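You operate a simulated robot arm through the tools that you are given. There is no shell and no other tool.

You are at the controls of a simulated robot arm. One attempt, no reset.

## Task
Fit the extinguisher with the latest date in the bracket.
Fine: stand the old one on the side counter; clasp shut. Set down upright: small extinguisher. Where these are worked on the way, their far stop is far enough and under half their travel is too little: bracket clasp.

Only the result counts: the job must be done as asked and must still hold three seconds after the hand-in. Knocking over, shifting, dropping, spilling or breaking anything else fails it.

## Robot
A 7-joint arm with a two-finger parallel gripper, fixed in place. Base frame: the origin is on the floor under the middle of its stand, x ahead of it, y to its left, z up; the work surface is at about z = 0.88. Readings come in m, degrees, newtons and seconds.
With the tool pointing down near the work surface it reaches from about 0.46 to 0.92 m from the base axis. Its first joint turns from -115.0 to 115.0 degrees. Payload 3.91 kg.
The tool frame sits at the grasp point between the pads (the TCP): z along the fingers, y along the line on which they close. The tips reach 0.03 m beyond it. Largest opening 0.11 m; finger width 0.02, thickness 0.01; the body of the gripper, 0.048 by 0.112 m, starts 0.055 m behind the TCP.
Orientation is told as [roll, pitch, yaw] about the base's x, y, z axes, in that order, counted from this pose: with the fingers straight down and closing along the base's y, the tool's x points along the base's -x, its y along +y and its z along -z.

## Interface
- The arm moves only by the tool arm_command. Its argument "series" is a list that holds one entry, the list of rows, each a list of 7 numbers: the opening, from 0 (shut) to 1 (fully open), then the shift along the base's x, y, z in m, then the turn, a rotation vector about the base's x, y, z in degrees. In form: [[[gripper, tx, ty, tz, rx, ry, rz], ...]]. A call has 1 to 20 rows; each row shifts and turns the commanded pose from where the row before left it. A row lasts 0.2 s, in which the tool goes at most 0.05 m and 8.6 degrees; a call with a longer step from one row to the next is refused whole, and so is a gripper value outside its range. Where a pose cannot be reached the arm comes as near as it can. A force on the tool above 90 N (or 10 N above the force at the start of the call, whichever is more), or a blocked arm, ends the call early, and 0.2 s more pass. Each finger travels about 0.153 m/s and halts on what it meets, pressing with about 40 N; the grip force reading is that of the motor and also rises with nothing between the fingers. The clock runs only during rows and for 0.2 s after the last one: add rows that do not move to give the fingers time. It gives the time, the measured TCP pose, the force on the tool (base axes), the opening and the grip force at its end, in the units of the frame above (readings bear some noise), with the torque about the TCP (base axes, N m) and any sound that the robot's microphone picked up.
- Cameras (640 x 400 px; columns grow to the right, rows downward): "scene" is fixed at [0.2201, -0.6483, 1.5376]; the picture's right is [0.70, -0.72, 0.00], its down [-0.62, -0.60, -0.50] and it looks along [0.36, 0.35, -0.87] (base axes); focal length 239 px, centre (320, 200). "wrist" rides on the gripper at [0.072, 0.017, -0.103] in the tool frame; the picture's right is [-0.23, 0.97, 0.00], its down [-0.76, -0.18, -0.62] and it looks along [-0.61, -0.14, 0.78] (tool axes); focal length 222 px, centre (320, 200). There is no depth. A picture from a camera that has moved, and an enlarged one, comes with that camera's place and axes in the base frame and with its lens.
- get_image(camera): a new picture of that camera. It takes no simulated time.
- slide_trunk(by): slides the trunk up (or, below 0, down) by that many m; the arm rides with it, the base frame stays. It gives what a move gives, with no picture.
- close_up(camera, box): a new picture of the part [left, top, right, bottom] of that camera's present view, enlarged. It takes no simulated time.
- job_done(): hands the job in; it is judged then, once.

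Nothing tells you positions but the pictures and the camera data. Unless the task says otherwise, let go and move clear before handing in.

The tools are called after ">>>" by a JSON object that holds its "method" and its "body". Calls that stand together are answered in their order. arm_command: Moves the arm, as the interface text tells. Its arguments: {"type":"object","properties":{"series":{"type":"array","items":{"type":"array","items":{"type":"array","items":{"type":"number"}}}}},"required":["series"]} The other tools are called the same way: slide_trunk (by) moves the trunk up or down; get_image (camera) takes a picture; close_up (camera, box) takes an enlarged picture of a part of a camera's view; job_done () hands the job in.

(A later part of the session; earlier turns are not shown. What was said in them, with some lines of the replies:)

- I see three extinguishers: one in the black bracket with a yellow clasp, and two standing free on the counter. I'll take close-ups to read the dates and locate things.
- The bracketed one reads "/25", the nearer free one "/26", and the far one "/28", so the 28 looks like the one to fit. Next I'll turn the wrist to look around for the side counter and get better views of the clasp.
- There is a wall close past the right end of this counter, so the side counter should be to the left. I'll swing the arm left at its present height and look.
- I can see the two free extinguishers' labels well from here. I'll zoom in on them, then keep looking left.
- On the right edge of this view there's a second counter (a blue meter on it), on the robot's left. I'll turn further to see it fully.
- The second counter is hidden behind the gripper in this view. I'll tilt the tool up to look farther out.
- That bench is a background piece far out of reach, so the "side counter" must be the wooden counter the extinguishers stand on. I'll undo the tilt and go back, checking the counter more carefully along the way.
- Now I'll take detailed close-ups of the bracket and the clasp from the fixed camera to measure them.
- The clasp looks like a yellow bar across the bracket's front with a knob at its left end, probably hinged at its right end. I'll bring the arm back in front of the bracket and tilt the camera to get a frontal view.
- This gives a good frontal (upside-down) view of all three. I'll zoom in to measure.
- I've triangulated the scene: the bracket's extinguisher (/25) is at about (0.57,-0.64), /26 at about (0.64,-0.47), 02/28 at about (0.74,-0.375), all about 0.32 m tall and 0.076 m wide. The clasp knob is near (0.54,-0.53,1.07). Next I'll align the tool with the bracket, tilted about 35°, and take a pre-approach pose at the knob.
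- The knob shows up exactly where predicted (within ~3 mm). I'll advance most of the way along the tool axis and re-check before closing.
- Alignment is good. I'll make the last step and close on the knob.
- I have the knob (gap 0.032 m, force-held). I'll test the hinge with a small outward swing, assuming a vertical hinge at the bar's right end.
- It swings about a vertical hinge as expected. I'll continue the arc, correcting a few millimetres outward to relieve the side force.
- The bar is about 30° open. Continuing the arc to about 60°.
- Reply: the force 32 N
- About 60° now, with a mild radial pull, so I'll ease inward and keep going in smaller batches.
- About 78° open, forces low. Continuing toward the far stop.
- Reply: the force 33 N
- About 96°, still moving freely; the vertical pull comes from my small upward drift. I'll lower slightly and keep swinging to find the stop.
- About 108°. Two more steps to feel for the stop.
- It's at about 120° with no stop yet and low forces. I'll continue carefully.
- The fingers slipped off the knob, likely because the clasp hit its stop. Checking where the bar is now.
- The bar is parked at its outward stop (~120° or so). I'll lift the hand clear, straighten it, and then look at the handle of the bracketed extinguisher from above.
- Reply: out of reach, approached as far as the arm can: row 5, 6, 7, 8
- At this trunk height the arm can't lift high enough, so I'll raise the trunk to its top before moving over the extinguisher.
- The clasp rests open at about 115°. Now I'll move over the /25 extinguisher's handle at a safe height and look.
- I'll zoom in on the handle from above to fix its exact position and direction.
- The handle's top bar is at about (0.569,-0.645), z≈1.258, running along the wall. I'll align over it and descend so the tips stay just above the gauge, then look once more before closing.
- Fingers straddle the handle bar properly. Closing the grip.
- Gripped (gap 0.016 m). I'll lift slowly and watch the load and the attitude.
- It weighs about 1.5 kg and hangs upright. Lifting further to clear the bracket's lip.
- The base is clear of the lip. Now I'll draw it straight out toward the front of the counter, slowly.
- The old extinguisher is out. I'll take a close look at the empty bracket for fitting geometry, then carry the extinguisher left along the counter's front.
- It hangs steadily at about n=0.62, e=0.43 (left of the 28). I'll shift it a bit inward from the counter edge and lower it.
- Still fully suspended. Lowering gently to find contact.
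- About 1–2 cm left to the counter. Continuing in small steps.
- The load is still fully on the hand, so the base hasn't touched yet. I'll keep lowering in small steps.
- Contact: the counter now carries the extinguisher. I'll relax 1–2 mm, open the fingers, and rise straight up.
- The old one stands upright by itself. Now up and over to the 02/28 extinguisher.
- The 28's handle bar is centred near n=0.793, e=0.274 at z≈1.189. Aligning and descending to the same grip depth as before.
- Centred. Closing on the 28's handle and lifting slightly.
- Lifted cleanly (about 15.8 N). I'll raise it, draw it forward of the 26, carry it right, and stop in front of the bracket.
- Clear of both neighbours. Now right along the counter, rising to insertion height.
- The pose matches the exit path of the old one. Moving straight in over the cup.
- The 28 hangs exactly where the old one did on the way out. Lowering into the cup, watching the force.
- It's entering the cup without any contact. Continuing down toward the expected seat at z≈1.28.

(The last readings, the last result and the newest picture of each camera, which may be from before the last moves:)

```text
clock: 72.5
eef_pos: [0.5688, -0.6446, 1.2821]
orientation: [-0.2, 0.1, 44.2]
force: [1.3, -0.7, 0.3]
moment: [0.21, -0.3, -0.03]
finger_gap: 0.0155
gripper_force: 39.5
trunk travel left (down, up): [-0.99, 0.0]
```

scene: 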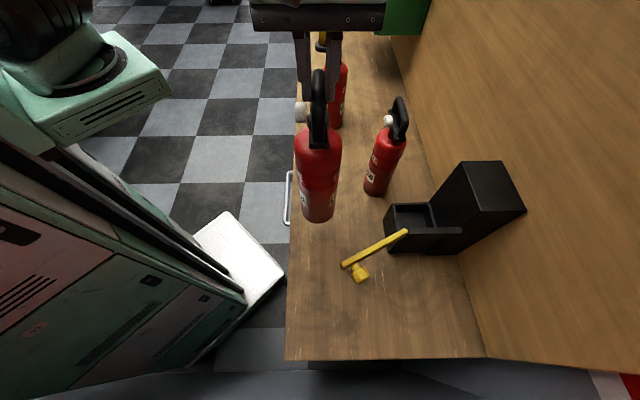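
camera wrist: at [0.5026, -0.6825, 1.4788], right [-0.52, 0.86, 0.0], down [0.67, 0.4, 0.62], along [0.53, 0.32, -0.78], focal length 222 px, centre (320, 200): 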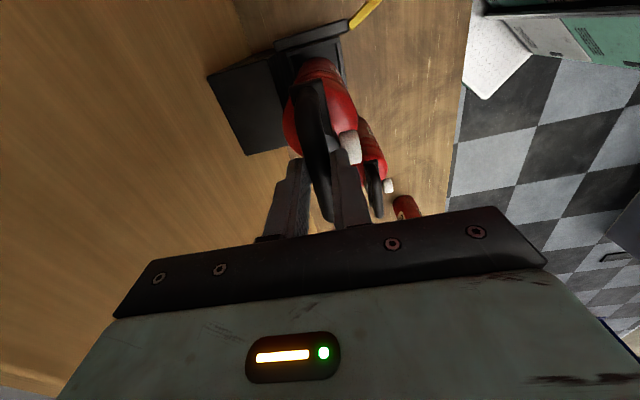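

The load is now carried by the cup floor. Releasing and checking.

>>> {"method": "arm_command", "body": {"series": [[[0, 0, 0, -0.001, 0, 0, 0], [0.2, 0, 0, 0, 0, 0, 0], [0.4, 0, 0, 0, 0, 0, 0], [0.5, 0, 0, 0, 0, 0, 0], [0.5, 0, 0, 0, 0, 0, 0]]]}}

>>> {"method": "close_up", "body": {"camera": "scene", "box": [360, 80, 560, 280]}}

>>> {"method": "get_image", "body": {"camera": "wrist"}}

```text
clock: 73.7
eef_pos: [0.5675, -0.6432, 1.2796]
orientation: [-0.1, 0.1, 44.2]
force: [-0.7, 0.2, 0.0]
moment: [-0.02, 0.01, -0.04]
finger_gap: 0.0551
gripper_force: 0.0
trunk travel left (down, up): [-0.99, 0.0]
```

```text
2.00 times, centred on (460, 180) of scene
camera zoom: at [0.2201, -0.6483, 1.5376], right [0.7, -0.72, 0.0], down [-0.62, -0.6, -0.5], along [0.36, 0.35, -0.87], focal length 478 px, centre (40, 240)
```

zoom: 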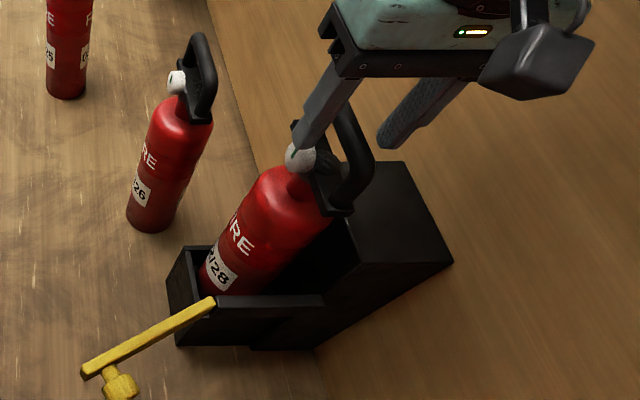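

```text
taken
camera wrist: at [0.503, -0.6818, 1.3828], right [-0.52, 0.86, 0.0], down [0.67, 0.4, 0.62], along [0.53, 0.32, -0.78], focal length 222 px, centre (320, 200)
```

wrist: 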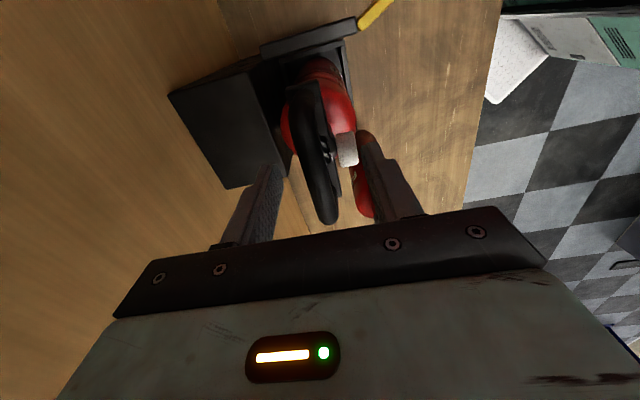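

The 28 is seated in the bracket and released. Now I'll raise the hand, back away from the wall, and turn it to the front-facing orientation for shutting the clasp.

>>> {"method": "arm_command", "body": {"series": [[[0.5, 0, 0, 0.02, 0, 0, 0], [0.5, 0, 0, 0.035, 0, 0, 0], [0.5, 0, 0, 0.035, 0, 0, 0], [0.5, -0.0209, 0.0215, 0, 0, 0, 0], [0.5, -0.0251, 0.0258, 0, 0, 0, 0], [0.5, -0.0251, 0.0258, 0, 0, 0, 0], [0.5, -0.0251, 0.0258, 0, 0, 0, 0], [0.5, -0.0251, 0.0258, 0, 0, 0, 0], [0.4, -0.0251, 0.0258, 0, 0, 0, 0], [0.2, -0.0251, 0.0258, 0, 0, 0, 0], [0, 0, 0, 0, 0, 0, 0]]]}}

>>> {"method": "get_image", "body": {"camera": "scene"}}

```text
clock: 76.1
eef_pos: [0.395, -0.4686, 1.3696]
orientation: [-0.1, 0.1, 44.2]
force: [-0.8, 0.2, -0.1]
moment: [0.0, -0.02, -0.01]
finger_gap: 0.0002
gripper_force: 37.5
trunk travel left (down, up): [-0.99, 0.0]
```

```text
taken
```

scene: 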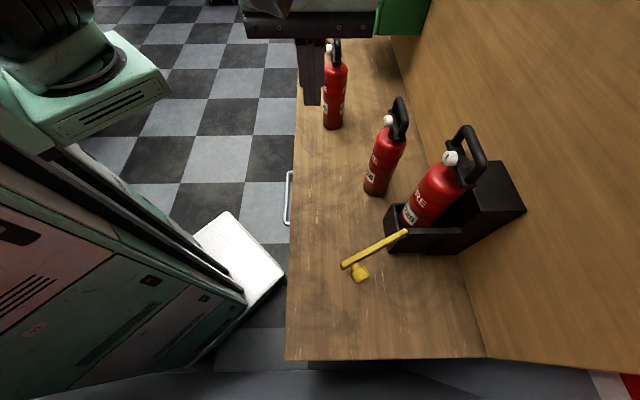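

Everything stands well. I'll rotate the hand to face the bracket, lower the trunk, and re-measure the clasp.

>>> {"method": "arm_command", "body": {"series": [[[0, 0, 0, 0, 0, 0, -7.5], [0, 0, 0, 0, 0, 0, -7.5], [0, 0, 0, 0, 0, 0, -7.5], [0, 0, 0, 0, 0, 0, -7.5], [0, 0, 0, 0, 0, 0, -7.5], [0, 0, 0, 0, 0, 0, -7.5], [0, 0, 0, 0, 0, 0, -7.5], [0, 0, 0, 0, 0, 0, -7.5], [0, 0, 0, 0, 0, 0, -7.5], [0, 0, 0, 0, 0, 0, -7.5], [0, 0, 0, 0, 0, 0, -7.5], [0, 0, 0, 0, 0, 0, -7.5]]]}}

>>> {"method": "slide_trunk", "body": {"by": -0.12}}

>>> {"method": "arm_command", "body": {"series": [[[0, 0, 0, 0, -5.02, -4.88, 0], [0, 0, 0, 0, -5.02, -4.88, 0], [0, 0, 0, 0, -5.02, -4.88, 0], [0, 0, 0, 0, -5.02, -4.88, 0], [0, 0, 0, 0, -5.02, -4.88, 0]]]}}

>>> {"method": "close_up", "body": {"camera": "scene", "box": [320, 180, 480, 300]}}

>>> {"method": "get_image", "body": {"camera": "wrist"}}

```text
clock: 78.7
eef_pos: [0.3965, -0.4666, 1.3697]
orientation: [-0.1, 0.1, -45.9]
force: [0.5, -0.7, 0.0]
moment: [-0.01, 0.01, 0.0]
finger_gap: 0.0
gripper_force: 37.7
trunk travel left (down, up): [-0.99, 0.0]
```

```text
clock: 80.2
eef_pos: [0.3954, -0.4662, 1.2502]
orientation: [-0.1, 0.0, -45.8]
force: [0.1, 0.9, -0.5]
moment: [0.02, 0.0, 0.0]
finger_gap: 0.0002
gripper_force: 37.7
trunk travel left (down, up): [-0.87, 0.12]
```

```text
clock: 81.4
eef_pos: [0.3958, -0.4685, 1.2487]
orientation: [-0.3, -35.0, -45.7]
force: [0.0, -0.1, -0.4]
moment: [-0.01, 0.04, -0.02]
finger_gap: 0.0001
gripper_force: 37.7
trunk travel left (down, up): [-0.87, 0.12]
```

```text
3.33 times, centred on (400, 240) of scene
camera zoom: at [0.2201, -0.6483, 1.5376], right [0.7, -0.72, 0.0], down [-0.62, -0.6, -0.5], along [0.36, 0.35, -0.87], focal length 797 px, centre (53, 67)
```

zoom: 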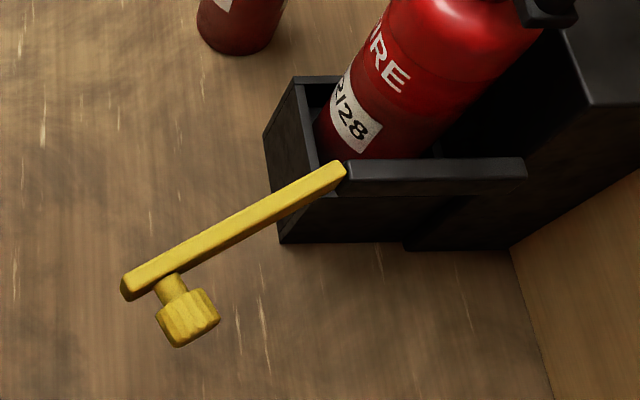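

```text
taken
camera wrist: at [0.3245, -0.3705, 1.2928], right [0.83, 0.55, 0.13], down [0.06, -0.31, 0.95], along [0.56, -0.78, -0.29], focal length 222 px, centre (320, 200)
```

wrist: 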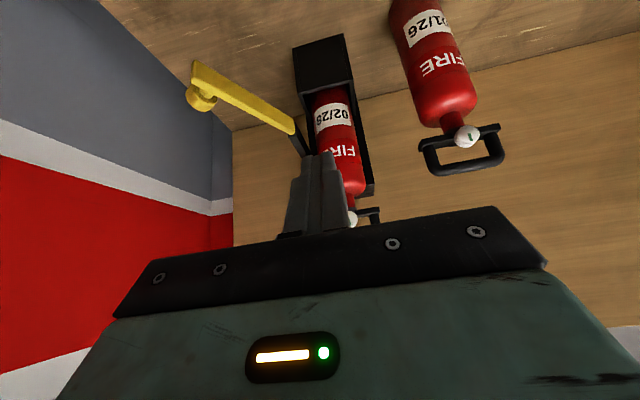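

The bar is at about 118°, hinge near n=0.794, e=-0.104. I'll position the closed fingers above the outer side of the bar, between the hinge and the knob.

>>> {"method": "arm_command", "body": {"series": [[[0, -0.0005, -0.0345, 0, 0, 0, 0], [0, -0.0005, -0.0345, 0, 0, 0, 0], [0, -0.0005, -0.0345, 0, 0, 0, 0], [0, -0.0005, -0.0345, 0, 0, 0, 0], [0, -0.0006, -0.0347, 0, 0, 0, 0], [0, 0, 0, -0.03, 0, 0, 0], [0, 0, 0, -0.03, 0, 0, 0], [0, 0, 0, -0.03, 0, 0, 0]]]}}

>>> {"method": "get_image", "body": {"camera": "wrist"}}

>>> {"method": "get_image", "body": {"camera": "scene"}}

```text
clock: 83.2
eef_pos: [0.3923, -0.6403, 1.1595]
orientation: [-0.1, -34.9, -45.7]
force: [0.4, 0.0, -0.1]
moment: [-0.04, -0.02, -0.02]
finger_gap: 0.0003
gripper_force: 37.6
trunk travel left (down, up): [-0.87, 0.12]
```

```text
taken
camera wrist: at [0.3225, -0.5423, 1.2028], right [0.83, 0.55, 0.13], down [0.06, -0.32, 0.95], along [0.56, -0.78, -0.29], focal length 222 px, centre (320, 200)
```

wrist: 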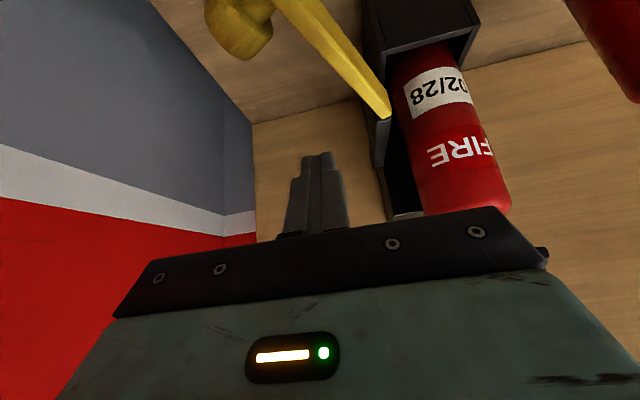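

```text
taken
```

scene: 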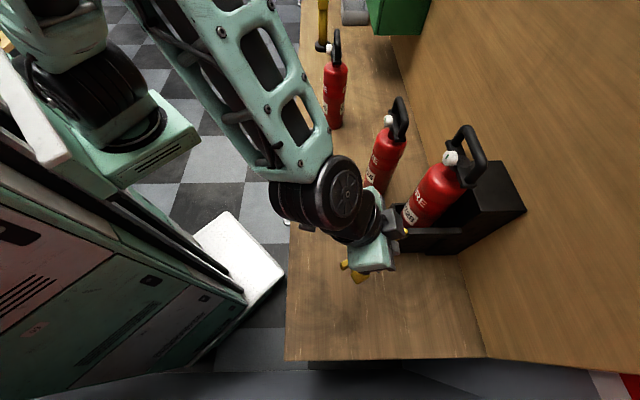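

There's about 2 cm clearance to the bar at the landing point. Descending beside the bar, then beginning the push.

>>> {"method": "arm_command", "body": {"series": [[[0, 0, 0, -0.025, 0, 0, 0], [0, 0, 0, -0.025, 0, 0, 0], [0, 0, 0, -0.0245, 0, 0, 0], [0, 0, 0, 0, 0, 0, 0]]]}}

>>> {"method": "get_image", "body": {"camera": "wrist"}}

>>> {"method": "close_up", "body": {"camera": "scene", "box": [300, 170, 460, 310]}}

```text
clock: 84.2
eef_pos: [0.3932, -0.641, 1.0859]
orientation: [0.0, -34.9, -45.6]
force: [0.4, 0.2, -0.1]
moment: [0.0, 0.0, -0.01]
finger_gap: 0.0003
gripper_force: 37.6
trunk travel left (down, up): [-0.87, 0.12]
```

```text
taken
camera wrist: at [0.3224, -0.5432, 1.1286], right [0.83, 0.55, 0.13], down [0.06, -0.31, 0.95], along [0.56, -0.78, -0.29], focal length 222 px, centre (320, 200)
```

wrist: 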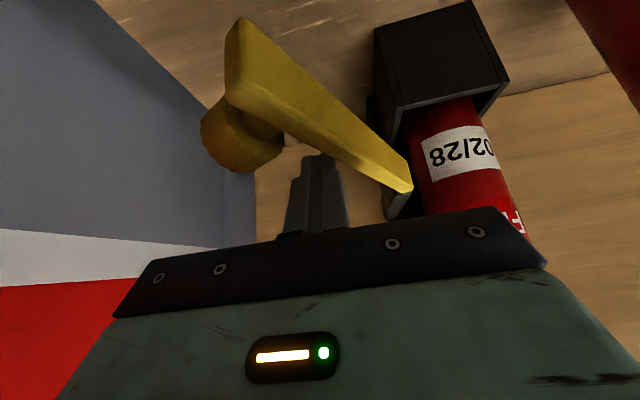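

```text
2.86 times, centred on (380, 240) of scene
camera zoom: at [0.2201, -0.6483, 1.5376], right [0.7, -0.72, 0.0], down [-0.62, -0.6, -0.5], along [0.36, 0.35, -0.87], focal length 683 px, centre (149, 86)
```

zoom: 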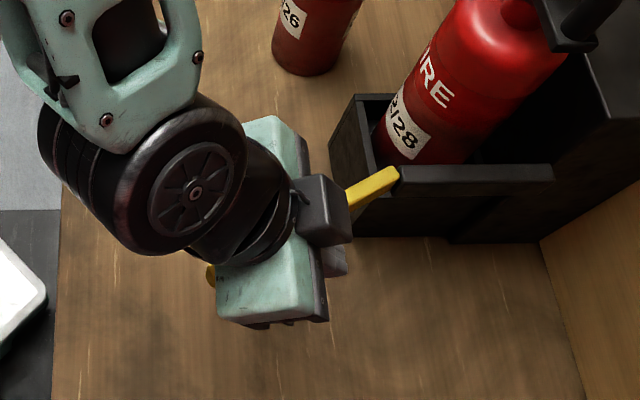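

The fingers are beside the bar on its outer side, no contact yet. Starting the closing sweep.

>>> {"method": "arm_command", "body": {"series": [[[0, 0.0049, 0.015, 0, 0, 0, 0], [0, 0.001, 0.0074, 0, 0, 0, 0], [0, 0.0022, 0.0085, 0, 0, 0, 0], [0, 0.0032, 0.0082, 0, 0, 0, 0], [0, 0.0042, 0.0077, 0, 0, 0, 0]]]}}

>>> {"method": "get_image", "body": {"camera": "wrist"}}

>>> {"method": "close_up", "body": {"camera": "scene", "box": [300, 170, 460, 310]}}

```text
clock: 85.4
eef_pos: [0.41, -0.5943, 1.0856]
orientation: [0.0, -35.0, -45.8]
force: [1.7, -1.7, 5.2]
moment: [0.06, 0.02, -0.03]
finger_gap: 0.0
gripper_force: 37.5
trunk travel left (down, up): [-0.87, 0.12]
```

```text
taken
camera wrist: at [0.3376, -0.4971, 1.1287], right [0.83, 0.55, 0.13], down [0.06, -0.31, 0.95], along [0.56, -0.78, -0.29], focal length 222 px, centre (320, 200)
```

wrist: 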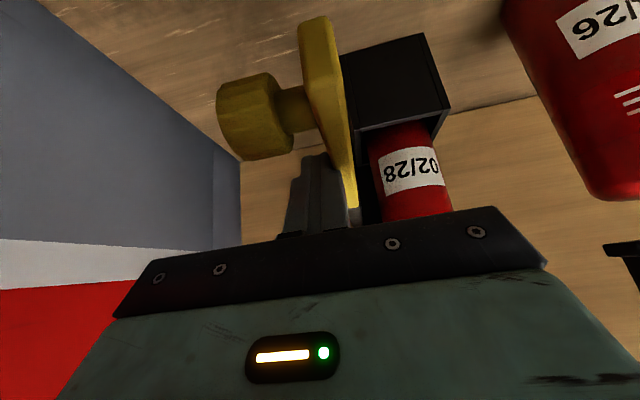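

```text
2.86 times, centred on (380, 240) of scene
camera zoom: at [0.2201, -0.6483, 1.5376], right [0.7, -0.72, 0.0], down [-0.62, -0.6, -0.5], along [0.36, 0.35, -0.87], focal length 683 px, centre (149, 86)
```

zoom: 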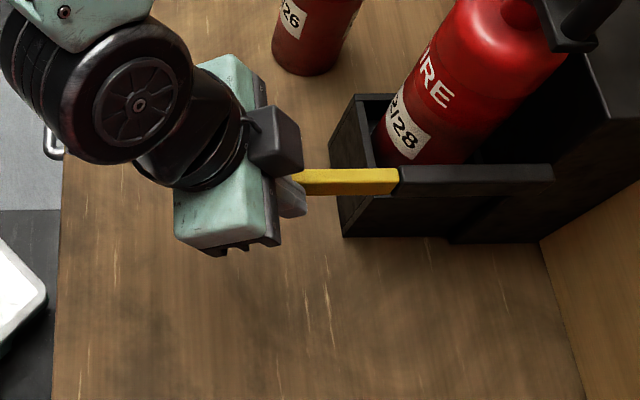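

The bar follows nicely (about 90° now). Continuing the sweep.

>>> {"method": "arm_command", "body": {"series": [[[0, 0.0051, 0.0071, 0, 0, 0, 0], [0, 0.006, 0.0065, 0, 0, 0, 0], [0, 0.0066, 0.0057, 0, 0, 0, 0], [0, 0.0074, 0.0048, 0, 0, 0, 0], [0, 0.0078, 0.004, 0, 0, 0, 0]]]}}

>>> {"method": "get_image", "body": {"camera": "wrist"}}

>>> {"method": "close_up", "body": {"camera": "scene", "box": [300, 170, 460, 310]}}

```text
clock: 86.6
eef_pos: [0.4423, -0.5665, 1.0857]
orientation: [0.1, -34.9, -45.7]
force: [-0.7, 0.1, -0.1]
moment: [0.05, 0.02, 0.04]
finger_gap: 0.0
gripper_force: 37.4
trunk travel left (down, up): [-0.87, 0.12]
```

```text
taken
camera wrist: at [0.3706, -0.4684, 1.1285], right [0.83, 0.54, 0.13], down [0.06, -0.32, 0.95], along [0.56, -0.78, -0.29], focal length 222 px, centre (320, 200)
```

wrist: 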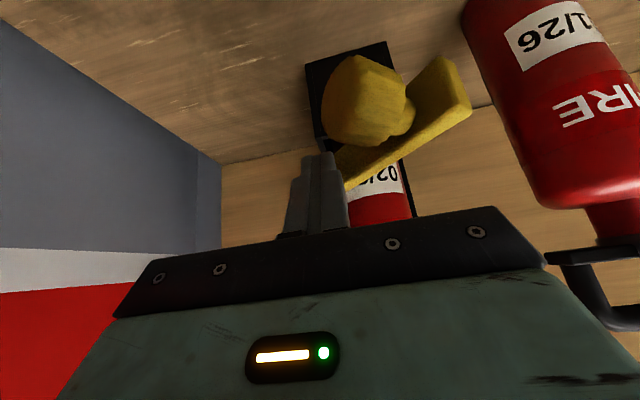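

```text
2.86 times, centred on (380, 240) of scene
camera zoom: at [0.2201, -0.6483, 1.5376], right [0.7, -0.72, 0.0], down [-0.62, -0.6, -0.5], along [0.36, 0.35, -0.87], focal length 683 px, centre (149, 86)
```

zoom: 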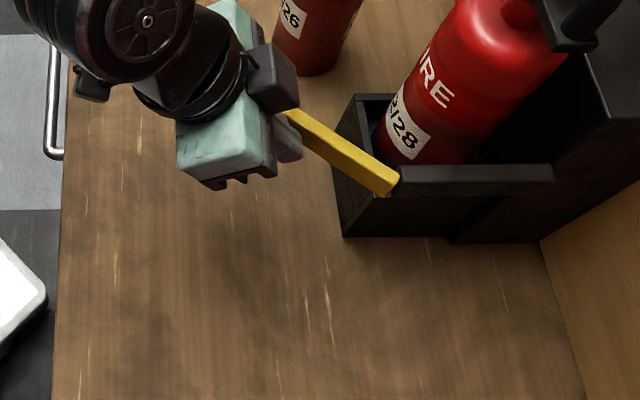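

About 50° left. Continuing toward closed.

>>> {"method": "arm_command", "body": {"series": [[[0, 0.0083, 0.0029, 0, 0, 0, 0], [0, 0.0085, 0.0019, 0, 0, 0, 0], [0, 0.0087, 0.0009, 0, 0, 0, 0], [0, 0.0088, -0.0003, 0, 0, 0, 0], [0, 0.0087, -0.0013, 0, 0, 0, 0]]]}}

>>> {"method": "get_image", "body": {"camera": "wrist"}}

>>> {"method": "close_up", "body": {"camera": "scene", "box": [340, 120, 480, 260]}}

```text
clock: 87.8
eef_pos: [0.485, -0.5599, 1.0862]
orientation: [0.0, -34.9, -45.8]
force: [-0.4, 0.7, -0.3]
moment: [0.05, -0.01, -0.03]
finger_gap: 0.0004
gripper_force: 37.6
trunk travel left (down, up): [-0.87, 0.12]
```

```text
taken
camera wrist: at [0.4139, -0.4637, 1.1285], right [0.83, 0.55, 0.13], down [0.06, -0.32, 0.95], along [0.56, -0.78, -0.29], focal length 222 px, centre (320, 200)
```

wrist: 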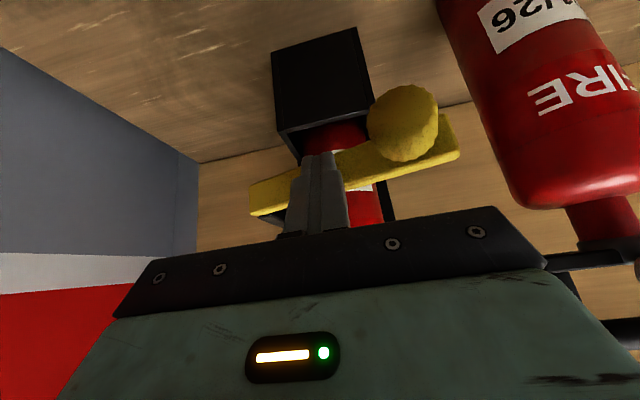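

```text
2.86 times, centred on (410, 190) of scene
camera zoom: at [0.2201, -0.6483, 1.5376], right [0.7, -0.72, 0.0], down [-0.62, -0.6, -0.5], along [0.36, 0.35, -0.87], focal length 683 px, centre (63, 229)
```

zoom: 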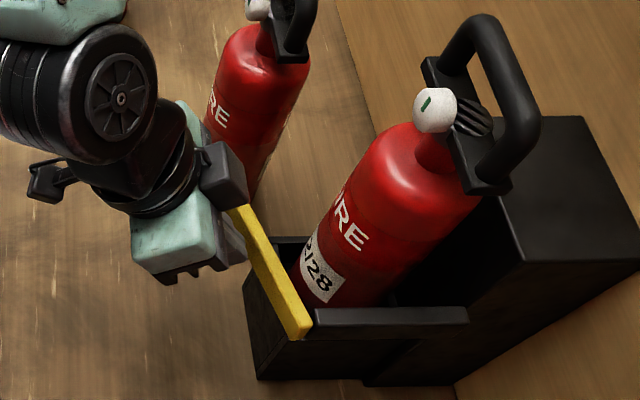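

Nearly shut. Final steps, pressing gently to the closed stop.

>>> {"method": "arm_command", "body": {"series": [[[0, 0.0085, -0.0023, 0, 0, 0, 0], [0, 0.0081, -0.0034, 0, 0, 0, 0], [0, 0.0066, -0.0053, 0, 0, 0, 0], [0, 0, 0, 0, 0, 0, 0]]]}}

>>> {"method": "get_image", "body": {"camera": "wrist"}}

>>> {"method": "close_up", "body": {"camera": "scene", "box": [340, 120, 480, 260]}}

```text
clock: 88.8
eef_pos: [0.5061, -0.5703, 1.0856]
orientation: [0.0, -34.7, -45.9]
force: [-13.0, 15.4, 1.6]
moment: [0.24, 0.22, 0.02]
finger_gap: 0.0
gripper_force: 37.7
trunk travel left (down, up): [-0.87, 0.12]
```

```text
taken
camera wrist: at [0.4351, -0.4732, 1.1283], right [0.83, 0.54, 0.13], down [0.06, -0.32, 0.95], along [0.56, -0.78, -0.3], focal length 222 px, centre (320, 200)
```

wrist: 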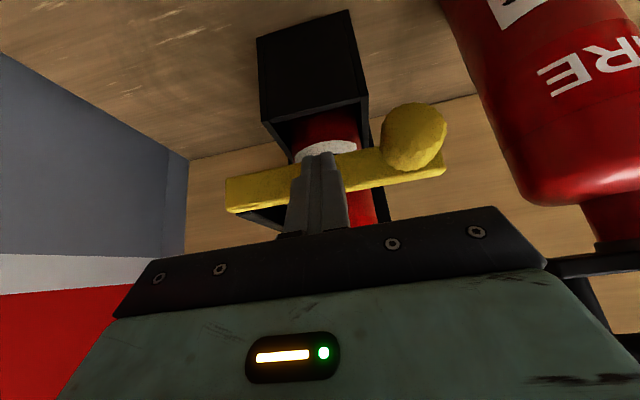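

```text
2.86 times, centred on (410, 190) of scene
camera zoom: at [0.2201, -0.6483, 1.5376], right [0.7, -0.72, 0.0], down [-0.62, -0.6, -0.5], along [0.36, 0.35, -0.87], focal length 683 px, centre (63, 229)
```

zoom: 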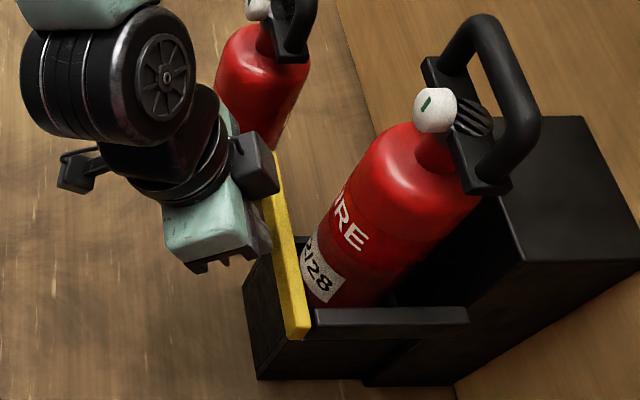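

The bar meets the closed stop (about 20 N). I'll press a few more millimetres to be sure it's fully seated, then back off.

>>> {"method": "arm_command", "body": {"series": [[[0, 0.0021, -0.0022, 0, 0, 0, 0], [0, 0.0021, -0.0022, 0, 0, 0, 0], [0, 0, 0, 0, 0, 0, 0]]]}}

>>> {"method": "arm_command", "body": {"series": [[[0, -0.007, 0.0072, 0, 0, 0, 0], [0, -0.014, 0.0143, 0.01, 0, 0, 0], [0, -0.0174, 0.0179, 0.02, 0, 0, 0], [0, -0.0174, 0.0179, 0.03, 0, 0, 0], [0, -0.0174, 0.0179, 0.03, 0, 0, 0], [0, -0.0174, 0.0179, 0.03, 0, 0, 0], [0, -0.0174, 0.0179, 0.03, 0, 0, 0]]]}}

>>> {"method": "get_image", "body": {"camera": "wrist"}}

>>> {"method": "get_image", "body": {"camera": "scene"}}

>>> {"method": "close_up", "body": {"camera": "scene", "box": [360, 120, 540, 270]}}

```text
clock: 89.6
eef_pos: [0.5058, -0.5713, 1.084]
orientation: [-0.2, -34.6, -46.0]
force: [-34.9, 48.7, 9.7]
moment: [0.26, 1.03, 0.25]
finger_gap: 0.0002
gripper_force: 37.6
trunk travel left (down, up): [-0.87, 0.12]
```

```text
clock: 91.2
eef_pos: [0.4038, -0.4661, 1.2337]
orientation: [0.0, -34.8, -45.8]
force: [1.4, -0.7, -0.9]
moment: [-0.01, 0.04, 0.02]
finger_gap: 0.0
gripper_force: 37.3
trunk travel left (down, up): [-0.87, 0.12]
```

```text
taken
camera wrist: at [0.3333, -0.3686, 1.2772], right [0.83, 0.54, 0.13], down [0.06, -0.32, 0.95], along [0.56, -0.78, -0.29], focal length 222 px, centre (320, 200)
```

wrist: 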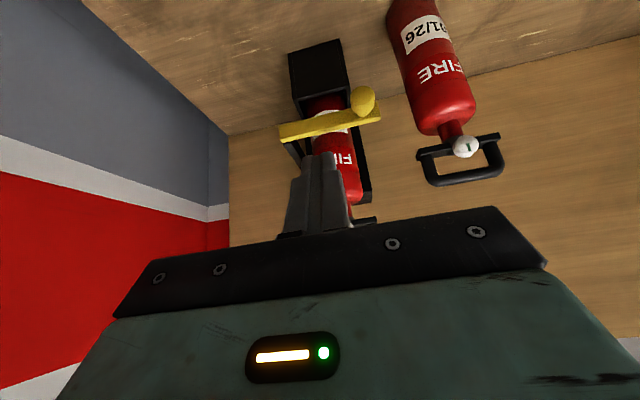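

```text
taken
```

scene: 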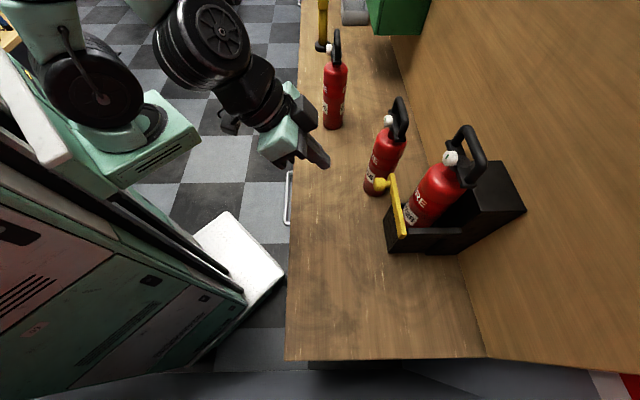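

```text
2.67 times, centred on (450, 195) of scene
camera zoom: at [0.2201, -0.6483, 1.5376], right [0.7, -0.72, 0.0], down [-0.62, -0.6, -0.5], along [0.36, 0.35, -0.87], focal length 637 px, centre (-27, 213)
```

zoom: 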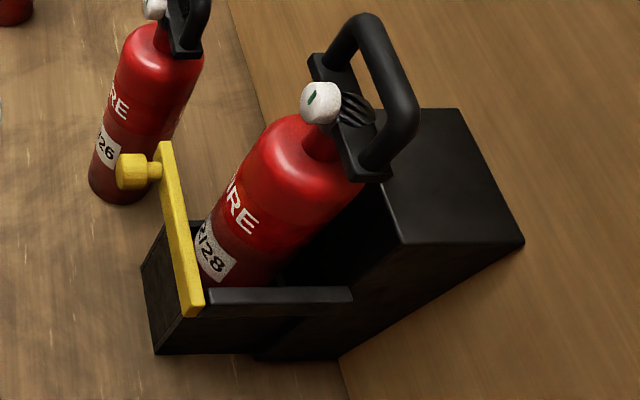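

The clasp is back in its original shut position and everything stands. I'll move clear to the earlier viewing pose for a final frontal check against the initial picture.

>>> {"method": "arm_command", "body": {"series": [[[0.3, 0, 0, 0, 5.02, 4.88, 0], [0.5, 0, 0, 0, 5.02, 4.88, 0], [0.5, 0, 0, 0, 5.02, 4.88, 0], [0.5, 0, 0, 0, 5.02, 4.88, 0], [0.5, 0, 0, 0, 5.02, 4.88, 0], [0.5, -0.013, 0.028, 0.025, 0, 0, 6.4], [0.5, -0.013, 0.028, 0.025, 0, 0, 6.4], [0.5, 0, 0, 0, -5.66, -5.66, 0], [0.5, 0, 0, 0, -5.66, -5.66, 0], [0.5, 0, 0, 0, -5.66, -5.66, 0], [0.5, 0, 0, 0, -5.66, -5.66, 0], [0.5, 0, 0, 0, -5.66, -5.66, 0]]]}}

>>> {"method": "get_image", "body": {"camera": "wrist"}}

>>> {"method": "close_up", "body": {"camera": "wrist", "box": [240, 10, 400, 230]}}

>>> {"method": "get_image", "body": {"camera": "scene"}}

```text
clock: 93.8
eef_pos: [0.3924, -0.4351, 1.2958]
orientation: [-10.3, -37.9, -29.2]
force: [-0.4, -0.2, 0.2]
moment: [-0.01, 0.01, 0.01]
finger_gap: 0.0549
gripper_force: 0.1
out of reach, approached as far as the arm can: row 12
trunk travel left (down, up): [-0.87, 0.12]
```

```text
taken
camera wrist: at [0.3065, -0.3457, 1.329], right [0.72, 0.7, 0.0], down [0.15, -0.16, 0.98], along [0.68, -0.7, -0.21], focal length 222 px, centre (320, 200)
```

wrist: 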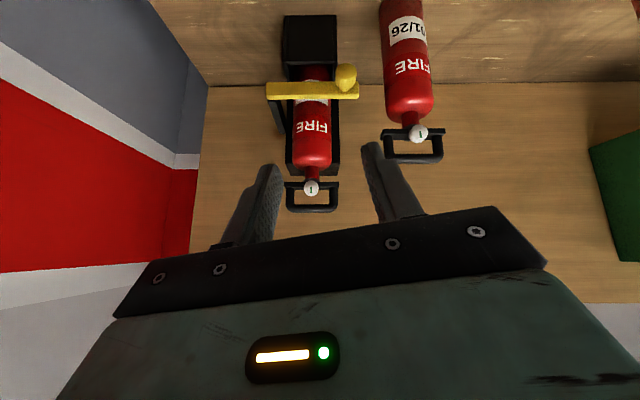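

```text
1.82 times, centred on (320, 120) of wrist
camera zoom: at [0.3065, -0.3457, 1.329], right [0.72, 0.7, 0.0], down [0.15, -0.16, 0.98], along [0.68, -0.7, -0.21], focal length 404 px, centre (320, 346)
```

zoom: 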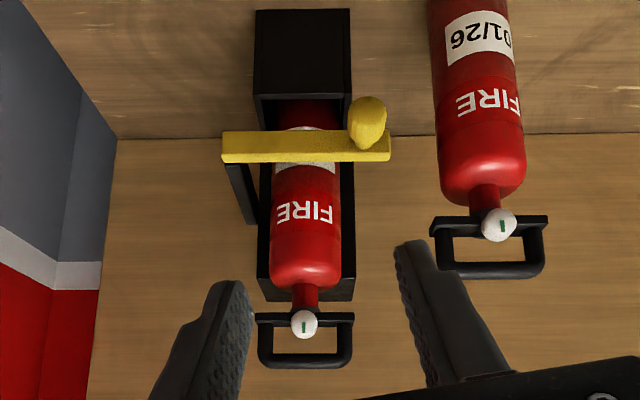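

```text
taken
```

scene: 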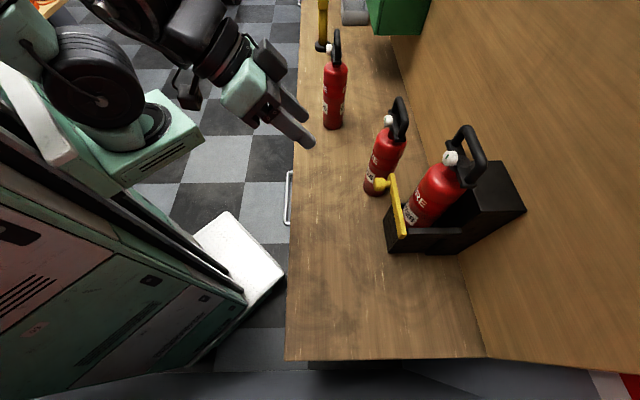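

The 02/28 extinguisher stands upright in the bracket with the clasp shut. The old /25 one stands upright on the counter, the 01/26 hasn't moved, and the hand is clear. Handing in.

>>> {"method": "job_done", "body": {}}

```text
The job is handed in.
```

The extinguisher with the latest date, 02/28, is standing in the bracket and the clasp is shut. I've handed the job in, but no verdict has come back.

- **Old extinguisher:** The /25 one stands upright on the wooden counter, to the left of where the 02/28 stood. I took that counter to be the "side counter", because the only other bench I saw is about 1.5 m away and out of reach.
- **Clasp:** I swung it open about 118°, where the knob slipped from the fingers, most likely at its far stop. After the swap I pressed it back until it met its closed stop. In the final picture it sits where it was at the start.
- **Everything else:** The 01/26 extinguisher has not moved, and the hand is open and clear of the bracket.
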